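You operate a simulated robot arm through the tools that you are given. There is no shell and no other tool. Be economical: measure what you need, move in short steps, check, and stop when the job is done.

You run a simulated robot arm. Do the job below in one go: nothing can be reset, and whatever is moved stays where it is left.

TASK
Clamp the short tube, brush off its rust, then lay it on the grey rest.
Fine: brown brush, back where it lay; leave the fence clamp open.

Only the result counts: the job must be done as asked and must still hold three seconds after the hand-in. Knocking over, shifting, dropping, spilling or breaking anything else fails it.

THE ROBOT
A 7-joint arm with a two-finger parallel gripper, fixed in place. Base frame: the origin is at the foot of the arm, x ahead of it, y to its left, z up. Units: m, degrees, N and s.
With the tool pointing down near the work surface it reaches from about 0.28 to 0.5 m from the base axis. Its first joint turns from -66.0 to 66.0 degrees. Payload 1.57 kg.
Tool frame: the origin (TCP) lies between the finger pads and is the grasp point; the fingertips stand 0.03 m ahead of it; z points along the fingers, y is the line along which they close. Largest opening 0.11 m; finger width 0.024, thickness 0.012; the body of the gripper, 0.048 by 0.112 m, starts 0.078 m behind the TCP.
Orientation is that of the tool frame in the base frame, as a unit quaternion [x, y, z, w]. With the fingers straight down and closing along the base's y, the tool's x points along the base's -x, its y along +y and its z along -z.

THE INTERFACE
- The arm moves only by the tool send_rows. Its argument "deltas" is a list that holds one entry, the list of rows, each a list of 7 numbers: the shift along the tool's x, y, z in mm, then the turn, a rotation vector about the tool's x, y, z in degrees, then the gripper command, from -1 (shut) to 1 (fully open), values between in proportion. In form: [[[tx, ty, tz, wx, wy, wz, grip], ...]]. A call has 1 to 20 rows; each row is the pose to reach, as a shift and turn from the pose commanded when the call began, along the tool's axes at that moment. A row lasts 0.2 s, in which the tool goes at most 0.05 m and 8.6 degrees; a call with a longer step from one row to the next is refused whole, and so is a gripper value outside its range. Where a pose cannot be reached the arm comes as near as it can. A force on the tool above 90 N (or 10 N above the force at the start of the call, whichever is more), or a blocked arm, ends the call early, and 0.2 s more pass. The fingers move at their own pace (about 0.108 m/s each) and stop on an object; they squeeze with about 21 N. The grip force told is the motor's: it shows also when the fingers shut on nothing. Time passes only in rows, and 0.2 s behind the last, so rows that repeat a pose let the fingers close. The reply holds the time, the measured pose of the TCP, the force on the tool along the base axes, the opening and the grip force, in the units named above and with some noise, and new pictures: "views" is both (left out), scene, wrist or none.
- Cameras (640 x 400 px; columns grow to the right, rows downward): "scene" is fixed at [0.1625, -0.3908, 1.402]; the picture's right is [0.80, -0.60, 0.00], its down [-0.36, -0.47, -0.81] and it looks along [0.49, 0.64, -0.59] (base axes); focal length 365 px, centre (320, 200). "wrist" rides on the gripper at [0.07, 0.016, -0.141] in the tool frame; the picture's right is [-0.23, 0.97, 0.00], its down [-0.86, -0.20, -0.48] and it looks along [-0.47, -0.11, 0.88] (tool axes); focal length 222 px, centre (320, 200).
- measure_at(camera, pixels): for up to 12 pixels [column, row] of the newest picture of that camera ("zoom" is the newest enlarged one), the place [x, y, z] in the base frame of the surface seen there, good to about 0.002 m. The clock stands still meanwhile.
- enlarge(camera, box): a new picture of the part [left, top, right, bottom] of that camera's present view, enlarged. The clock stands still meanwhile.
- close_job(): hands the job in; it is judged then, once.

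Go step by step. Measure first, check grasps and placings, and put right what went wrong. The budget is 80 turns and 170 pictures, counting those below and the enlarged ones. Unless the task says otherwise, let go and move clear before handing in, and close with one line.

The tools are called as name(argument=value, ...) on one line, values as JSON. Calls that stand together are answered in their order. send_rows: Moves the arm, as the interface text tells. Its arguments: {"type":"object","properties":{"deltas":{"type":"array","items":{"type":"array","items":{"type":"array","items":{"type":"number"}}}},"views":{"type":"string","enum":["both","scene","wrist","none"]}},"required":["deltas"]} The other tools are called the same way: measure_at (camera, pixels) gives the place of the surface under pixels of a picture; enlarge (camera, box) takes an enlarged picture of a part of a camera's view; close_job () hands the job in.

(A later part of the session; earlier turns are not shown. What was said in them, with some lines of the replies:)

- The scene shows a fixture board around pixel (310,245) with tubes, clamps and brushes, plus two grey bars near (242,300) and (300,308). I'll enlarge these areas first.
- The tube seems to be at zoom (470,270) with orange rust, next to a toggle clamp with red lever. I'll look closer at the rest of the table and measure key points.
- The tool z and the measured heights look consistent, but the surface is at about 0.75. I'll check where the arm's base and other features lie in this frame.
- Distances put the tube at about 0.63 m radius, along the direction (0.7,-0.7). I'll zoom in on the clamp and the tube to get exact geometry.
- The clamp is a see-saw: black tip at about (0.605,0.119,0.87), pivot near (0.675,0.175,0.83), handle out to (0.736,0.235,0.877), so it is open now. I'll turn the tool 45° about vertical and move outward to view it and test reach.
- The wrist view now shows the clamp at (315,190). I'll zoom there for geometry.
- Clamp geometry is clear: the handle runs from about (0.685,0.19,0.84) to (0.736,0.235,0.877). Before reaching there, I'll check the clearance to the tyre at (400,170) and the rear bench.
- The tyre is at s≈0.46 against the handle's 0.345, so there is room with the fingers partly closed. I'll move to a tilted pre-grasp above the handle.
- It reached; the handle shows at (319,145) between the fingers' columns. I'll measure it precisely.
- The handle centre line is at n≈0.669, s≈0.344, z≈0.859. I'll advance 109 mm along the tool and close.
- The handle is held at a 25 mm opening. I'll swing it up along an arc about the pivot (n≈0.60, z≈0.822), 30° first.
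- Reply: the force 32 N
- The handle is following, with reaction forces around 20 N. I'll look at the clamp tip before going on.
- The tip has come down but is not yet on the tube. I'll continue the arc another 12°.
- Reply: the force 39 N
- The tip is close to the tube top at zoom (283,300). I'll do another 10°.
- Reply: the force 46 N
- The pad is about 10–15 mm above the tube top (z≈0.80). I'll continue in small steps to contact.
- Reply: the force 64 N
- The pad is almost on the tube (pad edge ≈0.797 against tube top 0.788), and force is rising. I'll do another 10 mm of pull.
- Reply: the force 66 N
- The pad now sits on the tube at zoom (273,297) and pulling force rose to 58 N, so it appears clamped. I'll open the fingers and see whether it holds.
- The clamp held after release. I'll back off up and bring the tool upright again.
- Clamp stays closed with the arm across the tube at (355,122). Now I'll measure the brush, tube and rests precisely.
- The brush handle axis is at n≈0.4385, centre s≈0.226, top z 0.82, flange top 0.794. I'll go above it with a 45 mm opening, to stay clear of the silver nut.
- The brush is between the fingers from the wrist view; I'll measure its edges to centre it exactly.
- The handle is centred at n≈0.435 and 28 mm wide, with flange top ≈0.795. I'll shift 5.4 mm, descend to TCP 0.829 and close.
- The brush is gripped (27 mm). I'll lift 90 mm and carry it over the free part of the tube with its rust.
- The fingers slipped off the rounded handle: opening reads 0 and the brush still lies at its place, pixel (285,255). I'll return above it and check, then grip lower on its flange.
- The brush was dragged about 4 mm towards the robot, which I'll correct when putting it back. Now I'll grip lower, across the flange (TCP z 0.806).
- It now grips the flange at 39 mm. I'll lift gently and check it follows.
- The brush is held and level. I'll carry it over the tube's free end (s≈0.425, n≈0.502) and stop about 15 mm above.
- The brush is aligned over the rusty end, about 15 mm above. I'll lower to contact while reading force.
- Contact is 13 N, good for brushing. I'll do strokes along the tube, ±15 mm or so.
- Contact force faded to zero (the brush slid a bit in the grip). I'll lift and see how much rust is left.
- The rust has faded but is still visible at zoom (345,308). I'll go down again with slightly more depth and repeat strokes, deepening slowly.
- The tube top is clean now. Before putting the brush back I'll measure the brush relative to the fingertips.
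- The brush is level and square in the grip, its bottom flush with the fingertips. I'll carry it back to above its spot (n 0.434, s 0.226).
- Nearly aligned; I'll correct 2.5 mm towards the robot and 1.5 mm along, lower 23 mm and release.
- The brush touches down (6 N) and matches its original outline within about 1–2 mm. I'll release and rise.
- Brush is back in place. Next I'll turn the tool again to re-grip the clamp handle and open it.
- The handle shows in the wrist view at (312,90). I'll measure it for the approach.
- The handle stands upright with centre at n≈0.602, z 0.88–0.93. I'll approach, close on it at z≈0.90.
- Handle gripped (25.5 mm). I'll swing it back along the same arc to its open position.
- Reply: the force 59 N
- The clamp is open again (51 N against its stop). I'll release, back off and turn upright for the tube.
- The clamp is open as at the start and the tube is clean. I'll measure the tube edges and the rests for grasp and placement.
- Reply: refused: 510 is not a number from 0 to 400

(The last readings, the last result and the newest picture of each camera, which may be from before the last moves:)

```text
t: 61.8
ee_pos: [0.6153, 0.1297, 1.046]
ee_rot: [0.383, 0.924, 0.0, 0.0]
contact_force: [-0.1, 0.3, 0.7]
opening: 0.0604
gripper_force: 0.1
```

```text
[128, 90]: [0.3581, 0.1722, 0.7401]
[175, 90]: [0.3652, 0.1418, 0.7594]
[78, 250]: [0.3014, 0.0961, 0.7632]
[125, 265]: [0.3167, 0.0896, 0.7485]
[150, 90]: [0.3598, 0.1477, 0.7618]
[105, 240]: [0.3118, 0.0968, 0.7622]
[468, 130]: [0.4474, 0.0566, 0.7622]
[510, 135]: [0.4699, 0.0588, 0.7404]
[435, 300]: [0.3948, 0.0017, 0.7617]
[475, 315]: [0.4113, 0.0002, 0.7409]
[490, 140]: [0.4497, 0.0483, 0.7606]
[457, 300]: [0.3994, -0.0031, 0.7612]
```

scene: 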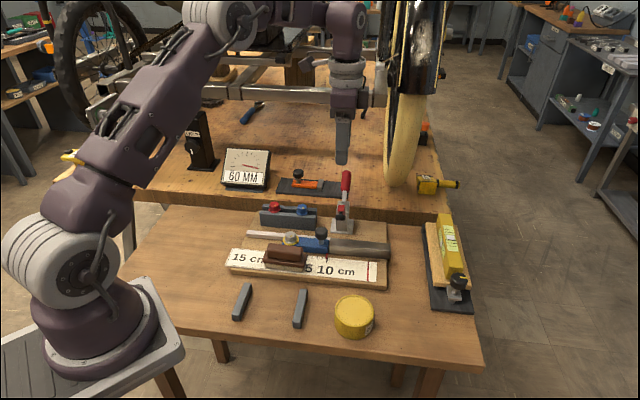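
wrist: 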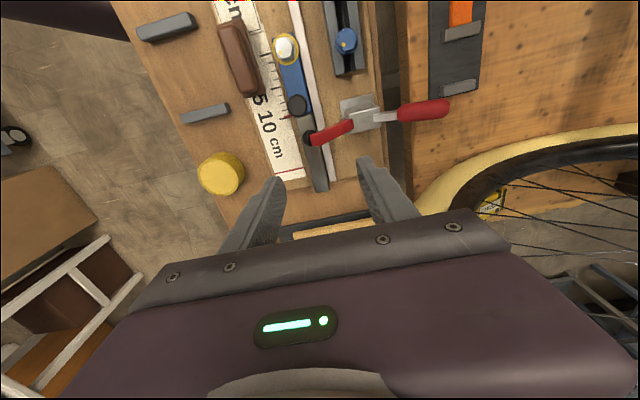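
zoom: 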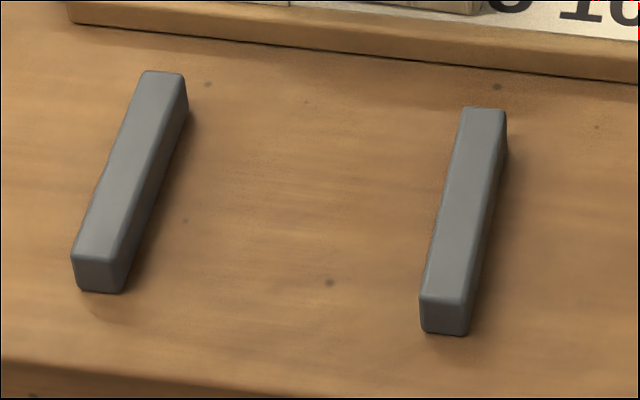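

The tube is centred at n≈0.500, s≈0.396 (145 mm long, 28 mm wide, top 0.789); the two grey bars lie at s≈0.151 and 0.284, top 0.762, centre n≈0.321, so the tube fits across them. I'll go above the tube.

send_rows(deltas=[[[-25, -12, 10, 0, 0, 0, -0.05], [-54, -27, 20, 0, 0, 0, -0.05], [-54, -27, 60, 0, 0, 0, -0.05], [-54, -27, 100, 0, 0, 0, -0.05], [-54, -27, 140, 0, 0, 0, -0.05], [-54, -27, 180, 0, 0, 0, -0.05], [-54, -27, 205, 0, 0, 0, -0.05], [-54, -27, 205, 0, 0, 0, -0.05]]])

enlarge(camera="scene", box=[310, 170, 410, 270])

enlarge(camera="wrist", box=[220, 60, 420, 240])

```text
t: 63.6
ee_pos: [0.634, 0.073, 0.8444]
ee_rot: [0.383, 0.924, 0.0, -0.001]
contact_force: [0.4, 0.4, -0.3]
opening: 0.0524
gripper_force: 0.0
```

scene: 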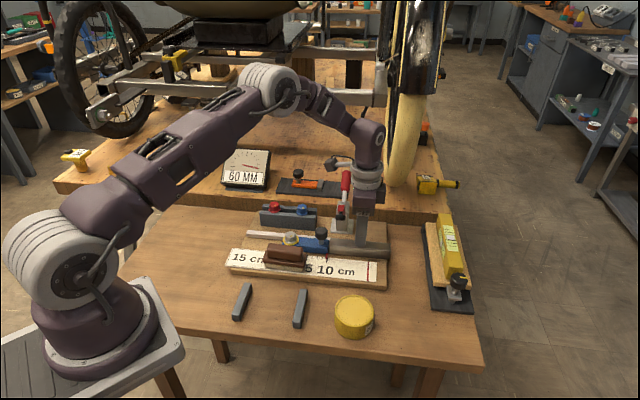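
wrist: 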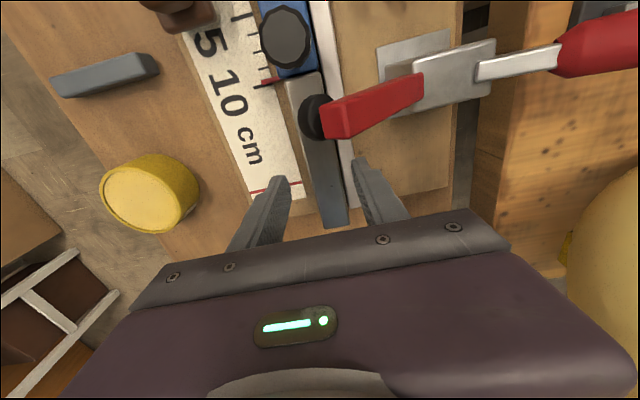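

```text
4.00 times, centred on (360, 220) of scene
```

zoom: 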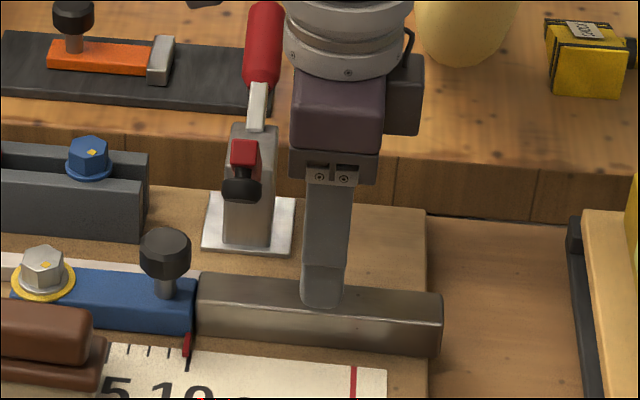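

```text
2.22 times, centred on (320, 150) of wrist
```

zoom: 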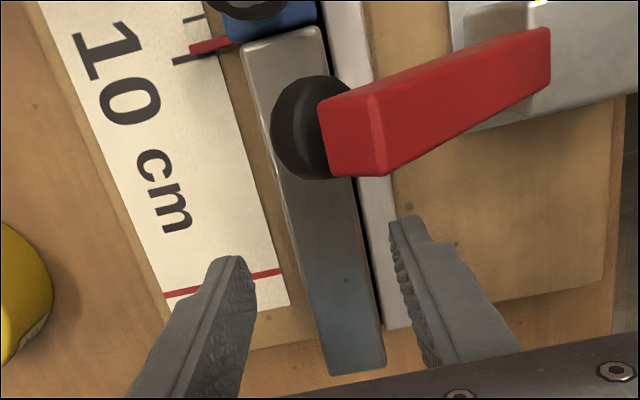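

The tube sits centrally between the fingers. I'll lower 37 mm and close.

send_rows(deltas=[[[0, 0, 15, 0, 0, 0, -0.05], [0, 0, 30, 0, 0, 0, -0.05], [0, 0, 37.5, 0, 0, 0, -0.05], [0, 0, 37.5, 0, 0, 0, -0.05], [0, 0, 37.5, 0, 0, 0, -1], [0, 0, 37.5, 0, 0, 0, -1], [0, 0, 37.5, 0, 0, 0, -1]]])

enlarge(camera="scene", box=[310, 170, 410, 270])

```text
t: 65.2
ee_pos: [0.6355, 0.072, 0.8047]
ee_rot: [0.381, 0.924, 0.0, 0.0]
contact_force: [1.1, 0.8, 0.2]
opening: 0.0301
gripper_force: 21.1
```

scene: 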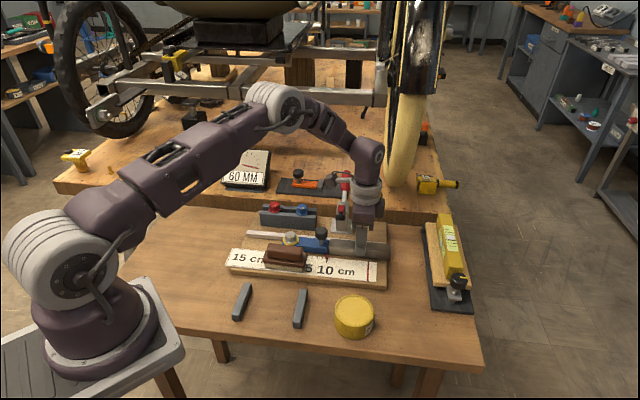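
wrist: 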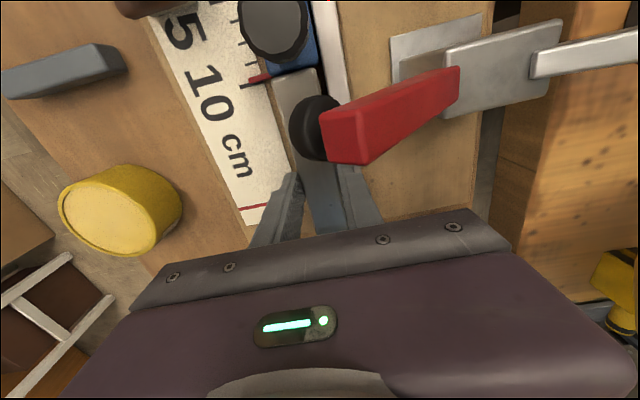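

```text
4.00 times, centred on (360, 220) of scene
```

zoom: 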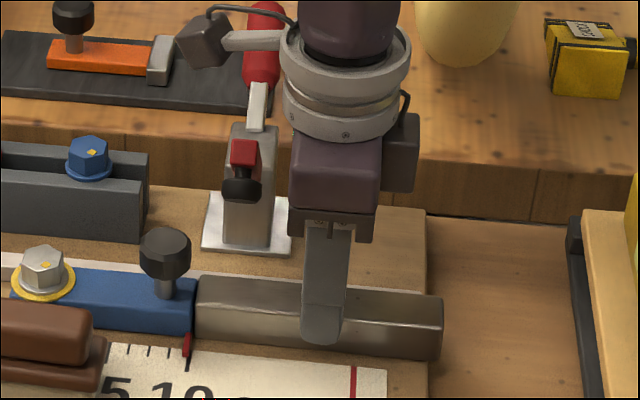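

The tube is gripped (30 mm). I'll lift 20 mm, draw it out from under the clamp pad towards the robot, then lift higher.

send_rows(deltas=[[[0, 0, -7, 0, 0, 0, -1], [0, 0, -14, 0, 0, 0, -1], [0, 0, -20, 0, 0, 0, -1], [0, -15, -20, 0, 0, 0, -1], [0, -35, -20, 0, 0, 0, -1], [0, -55, -20, 0, 0, 0, -1], [0, -75, -20, 0, 0, 0, -1], [0, -75, -45, 0, 0, 0, -1], [0, -75, -80, 0, 0, 0, -1], [0, -75, -115, 0, 0, 0, -1]]])

enlarge(camera="scene", box=[260, 170, 410, 270])

```text
t: 67.4
ee_pos: [0.5828, 0.0203, 0.9166]
ee_rot: [0.384, 0.924, 0.0, 0.001]
contact_force: [-0.1, 1.0, -2.0]
opening: 0.0299
gripper_force: 21.0
```

scene: 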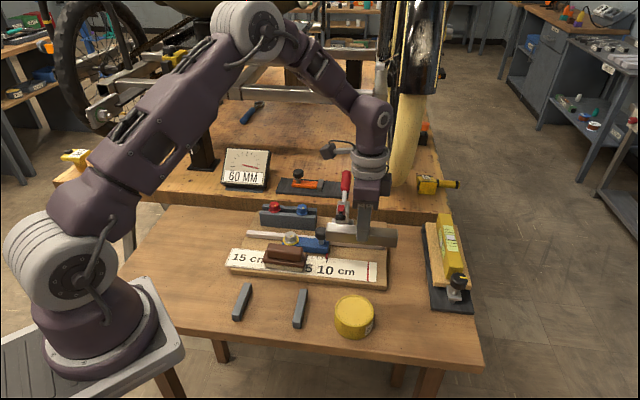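
wrist: 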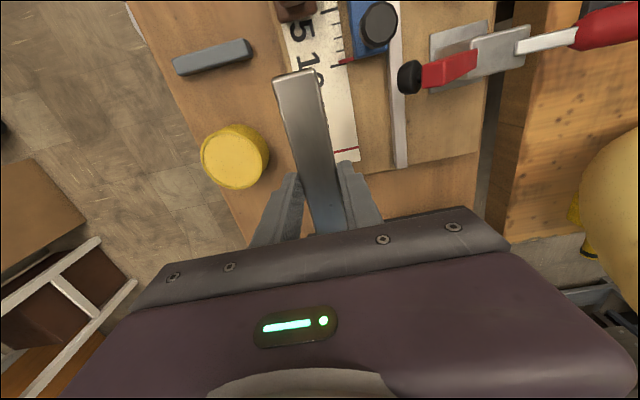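

```text
4.00 times, centred on (335, 220) of scene
```

zoom: 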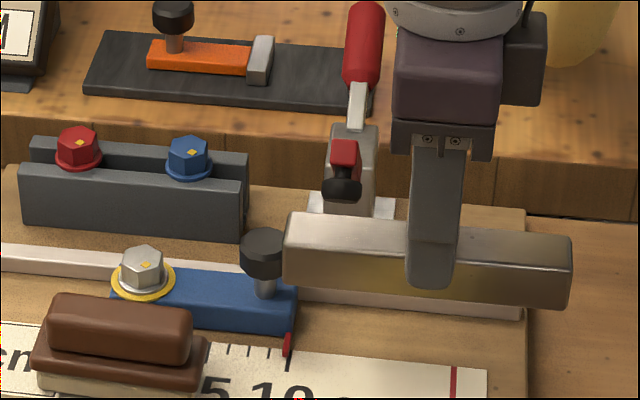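

The tube is out and level. I'll carry it over the grey bars and lower to about 30 mm above.

send_rows(deltas=[[[36, -21, 0, 0, 0, 0, -1], [72, -42, 0, 0, 0, 0, -1], [108, -63, 0, 0, 0, 0, -1], [144, -84, 0, 0, 0, 0, -1], [178, -105, 0, 0, 0, 0, -1], [178, -105, 25, 0, 0, 0, -1], [178, -105, 50, 0, 0, 0, -1], [178, -105, 75, 0, 0, 0, -1], [178, -105, 75, 0, 0, 0, -1]]])

enlarge(camera="scene", box=[210, 240, 340, 340])

measure_at(camera="scene", pixels=[[240, 276], [300, 290], [270, 282]])

```text
t: 69.4
ee_pos: [0.3825, 0.0688, 0.8431]
ee_rot: [0.383, 0.924, 0.0, 0.0]
contact_force: [-0.3, 0.2, -3.7]
opening: 0.0296
gripper_force: 21.4
```

scene: 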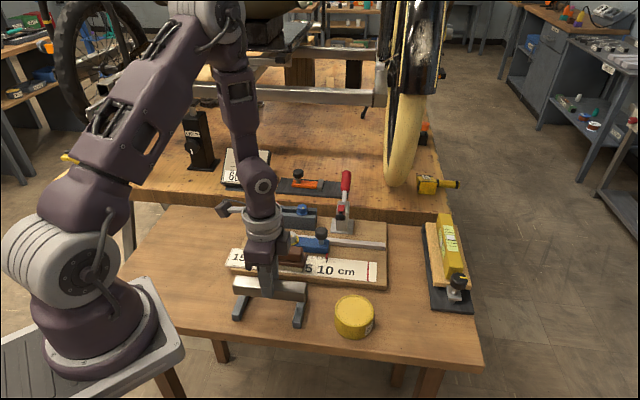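
wrist: 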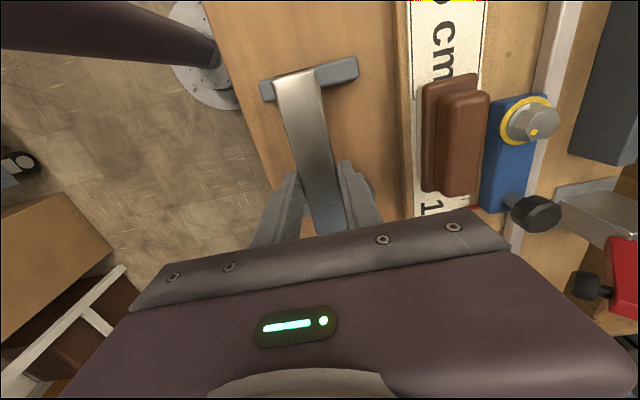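

```text
4.00 times, centred on (275, 290) of scene
```

zoom: 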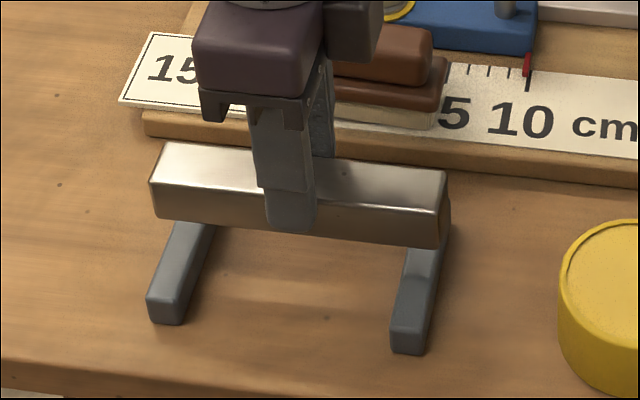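

```text
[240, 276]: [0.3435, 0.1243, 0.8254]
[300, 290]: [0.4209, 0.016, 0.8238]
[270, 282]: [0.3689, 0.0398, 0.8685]
```

The tube hovers over both bars. I'll measure its ends before lowering.

measure_at(camera="zoom", pixels=[[155, 185], [160, 205], [435, 225], [432, 242], [170, 150], [438, 178], [158, 210], [445, 240], [165, 310], [408, 340]])

```text
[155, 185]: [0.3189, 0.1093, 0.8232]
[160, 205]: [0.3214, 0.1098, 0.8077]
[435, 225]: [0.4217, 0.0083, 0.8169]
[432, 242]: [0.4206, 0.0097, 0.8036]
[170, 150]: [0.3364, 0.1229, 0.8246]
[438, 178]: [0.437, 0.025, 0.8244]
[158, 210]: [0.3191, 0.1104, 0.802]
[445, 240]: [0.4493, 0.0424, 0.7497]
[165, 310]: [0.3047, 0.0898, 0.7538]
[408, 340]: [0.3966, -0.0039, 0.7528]
```

Tube centre is about 3.5 mm too far along s; I'll correct that and lower 35 mm onto the bars.

send_rows(deltas=[[[3.5, 1, 10, 0, 0, 0, -1], [3.5, 1, 20, 0, 0, 0, -1], [3.5, 1, 29, 0, 0, 0, -1], [3.5, 1, 33, 0, 0, 0, -1], [3.5, 1, 35, 0, 0, 0, -1], [3.5, 1, 35, 0, 0, 0, -1]]], views="scene")

enlarge(camera="scene", box=[210, 240, 340, 340])

```text
t: 70.8
ee_pos: [0.3807, 0.0752, 0.8079]
ee_rot: [0.383, 0.924, 0.0, 0.001]
contact_force: [1.1, -4.6, 17.2]
opening: 0.0297
gripper_force: 20.8
```

scene: 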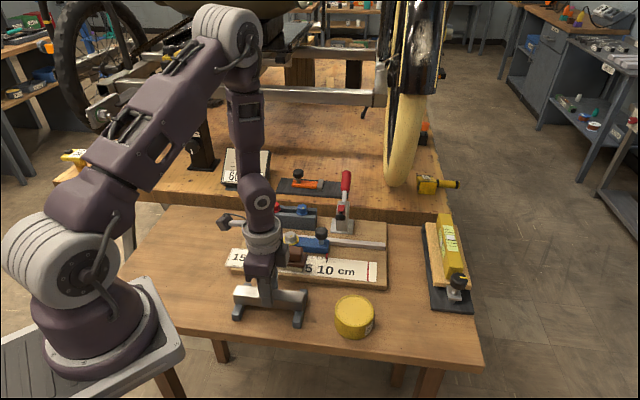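

```text
4.00 times, centred on (275, 290) of scene
```

zoom: 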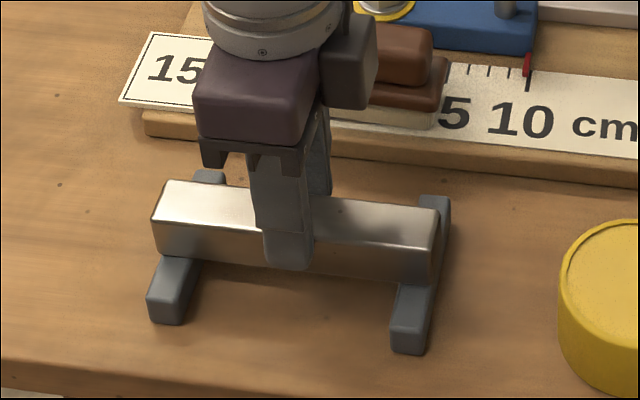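

The tube rests on both bars (17 N contact). I'll open gently and rise straight up.

send_rows(deltas=[[[0, 0, -1, 0, 0, 0, -1], [0, 0, -1, 0, 0, 0, -0.1], [0, 0, -1, 0, 0, 0, -0.1], [0, 0, -1, 0, 0, 0, -0.1], [0, 0, -20, 0, 0, 0, -0.1], [0, 0, -50, 0, 0, 0, -0.1], [0, 0, -90, 0, 0, 0, -0.1], [0, 0, -130, 0, 0, 0, -0.1], [0, 0, -170, 0, 0, 0, -0.1], [0, 0, -200, 0, 0, 0, -0.1]]])

enlarge(camera="scene", box=[210, 210, 400, 340])

enlarge(camera="wrist", box=[200, 0, 440, 230])

```text
t: 73.0
ee_pos: [0.3797, 0.0735, 1.0074]
ee_rot: [0.382, 0.924, 0.0, 0.001]
contact_force: [0.2, 1.1, -0.4]
opening: 0.0494
gripper_force: 0.1
```

scene: 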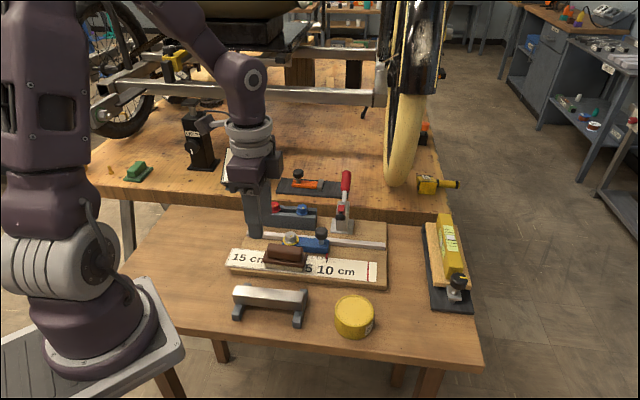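
wrist: 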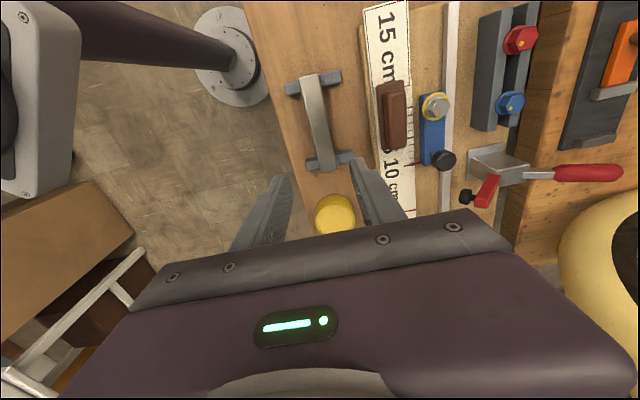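

```text
3.08 times, centred on (305, 275) of scene
```

zoom: 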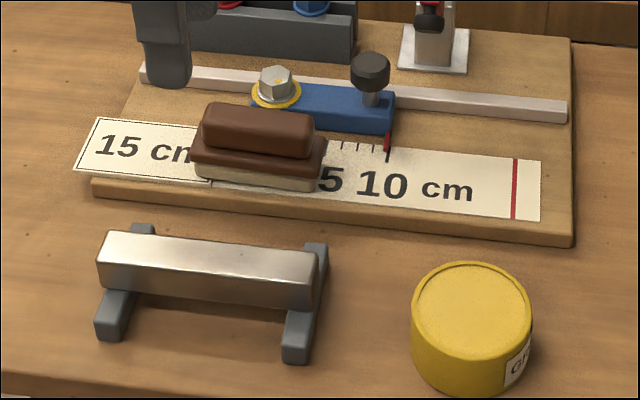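

```text
1.74 times, centred on (320, 115) of wrist
```

zoom: 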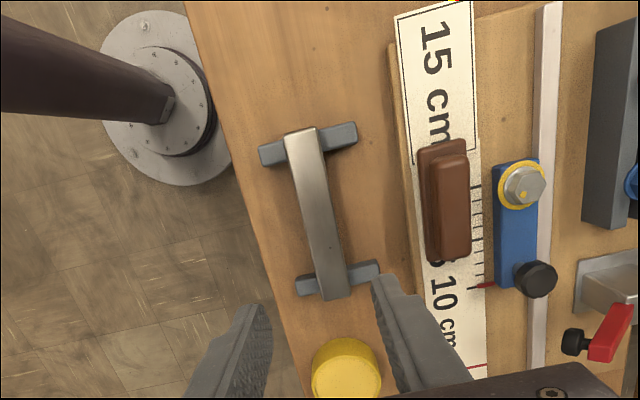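

The tube lies clean across both grey bars, the brown brush is back on the scale, the clamp is open and the arm is clear. I'm handing in.

close_job()

```text
The job is handed in.
```

The short tube was clamped and brushed until no rust showed on its top and front faces, and it now lies across the two grey bars. The brown brush is back within about 2 mm of where it lay, and the fence clamp is open.
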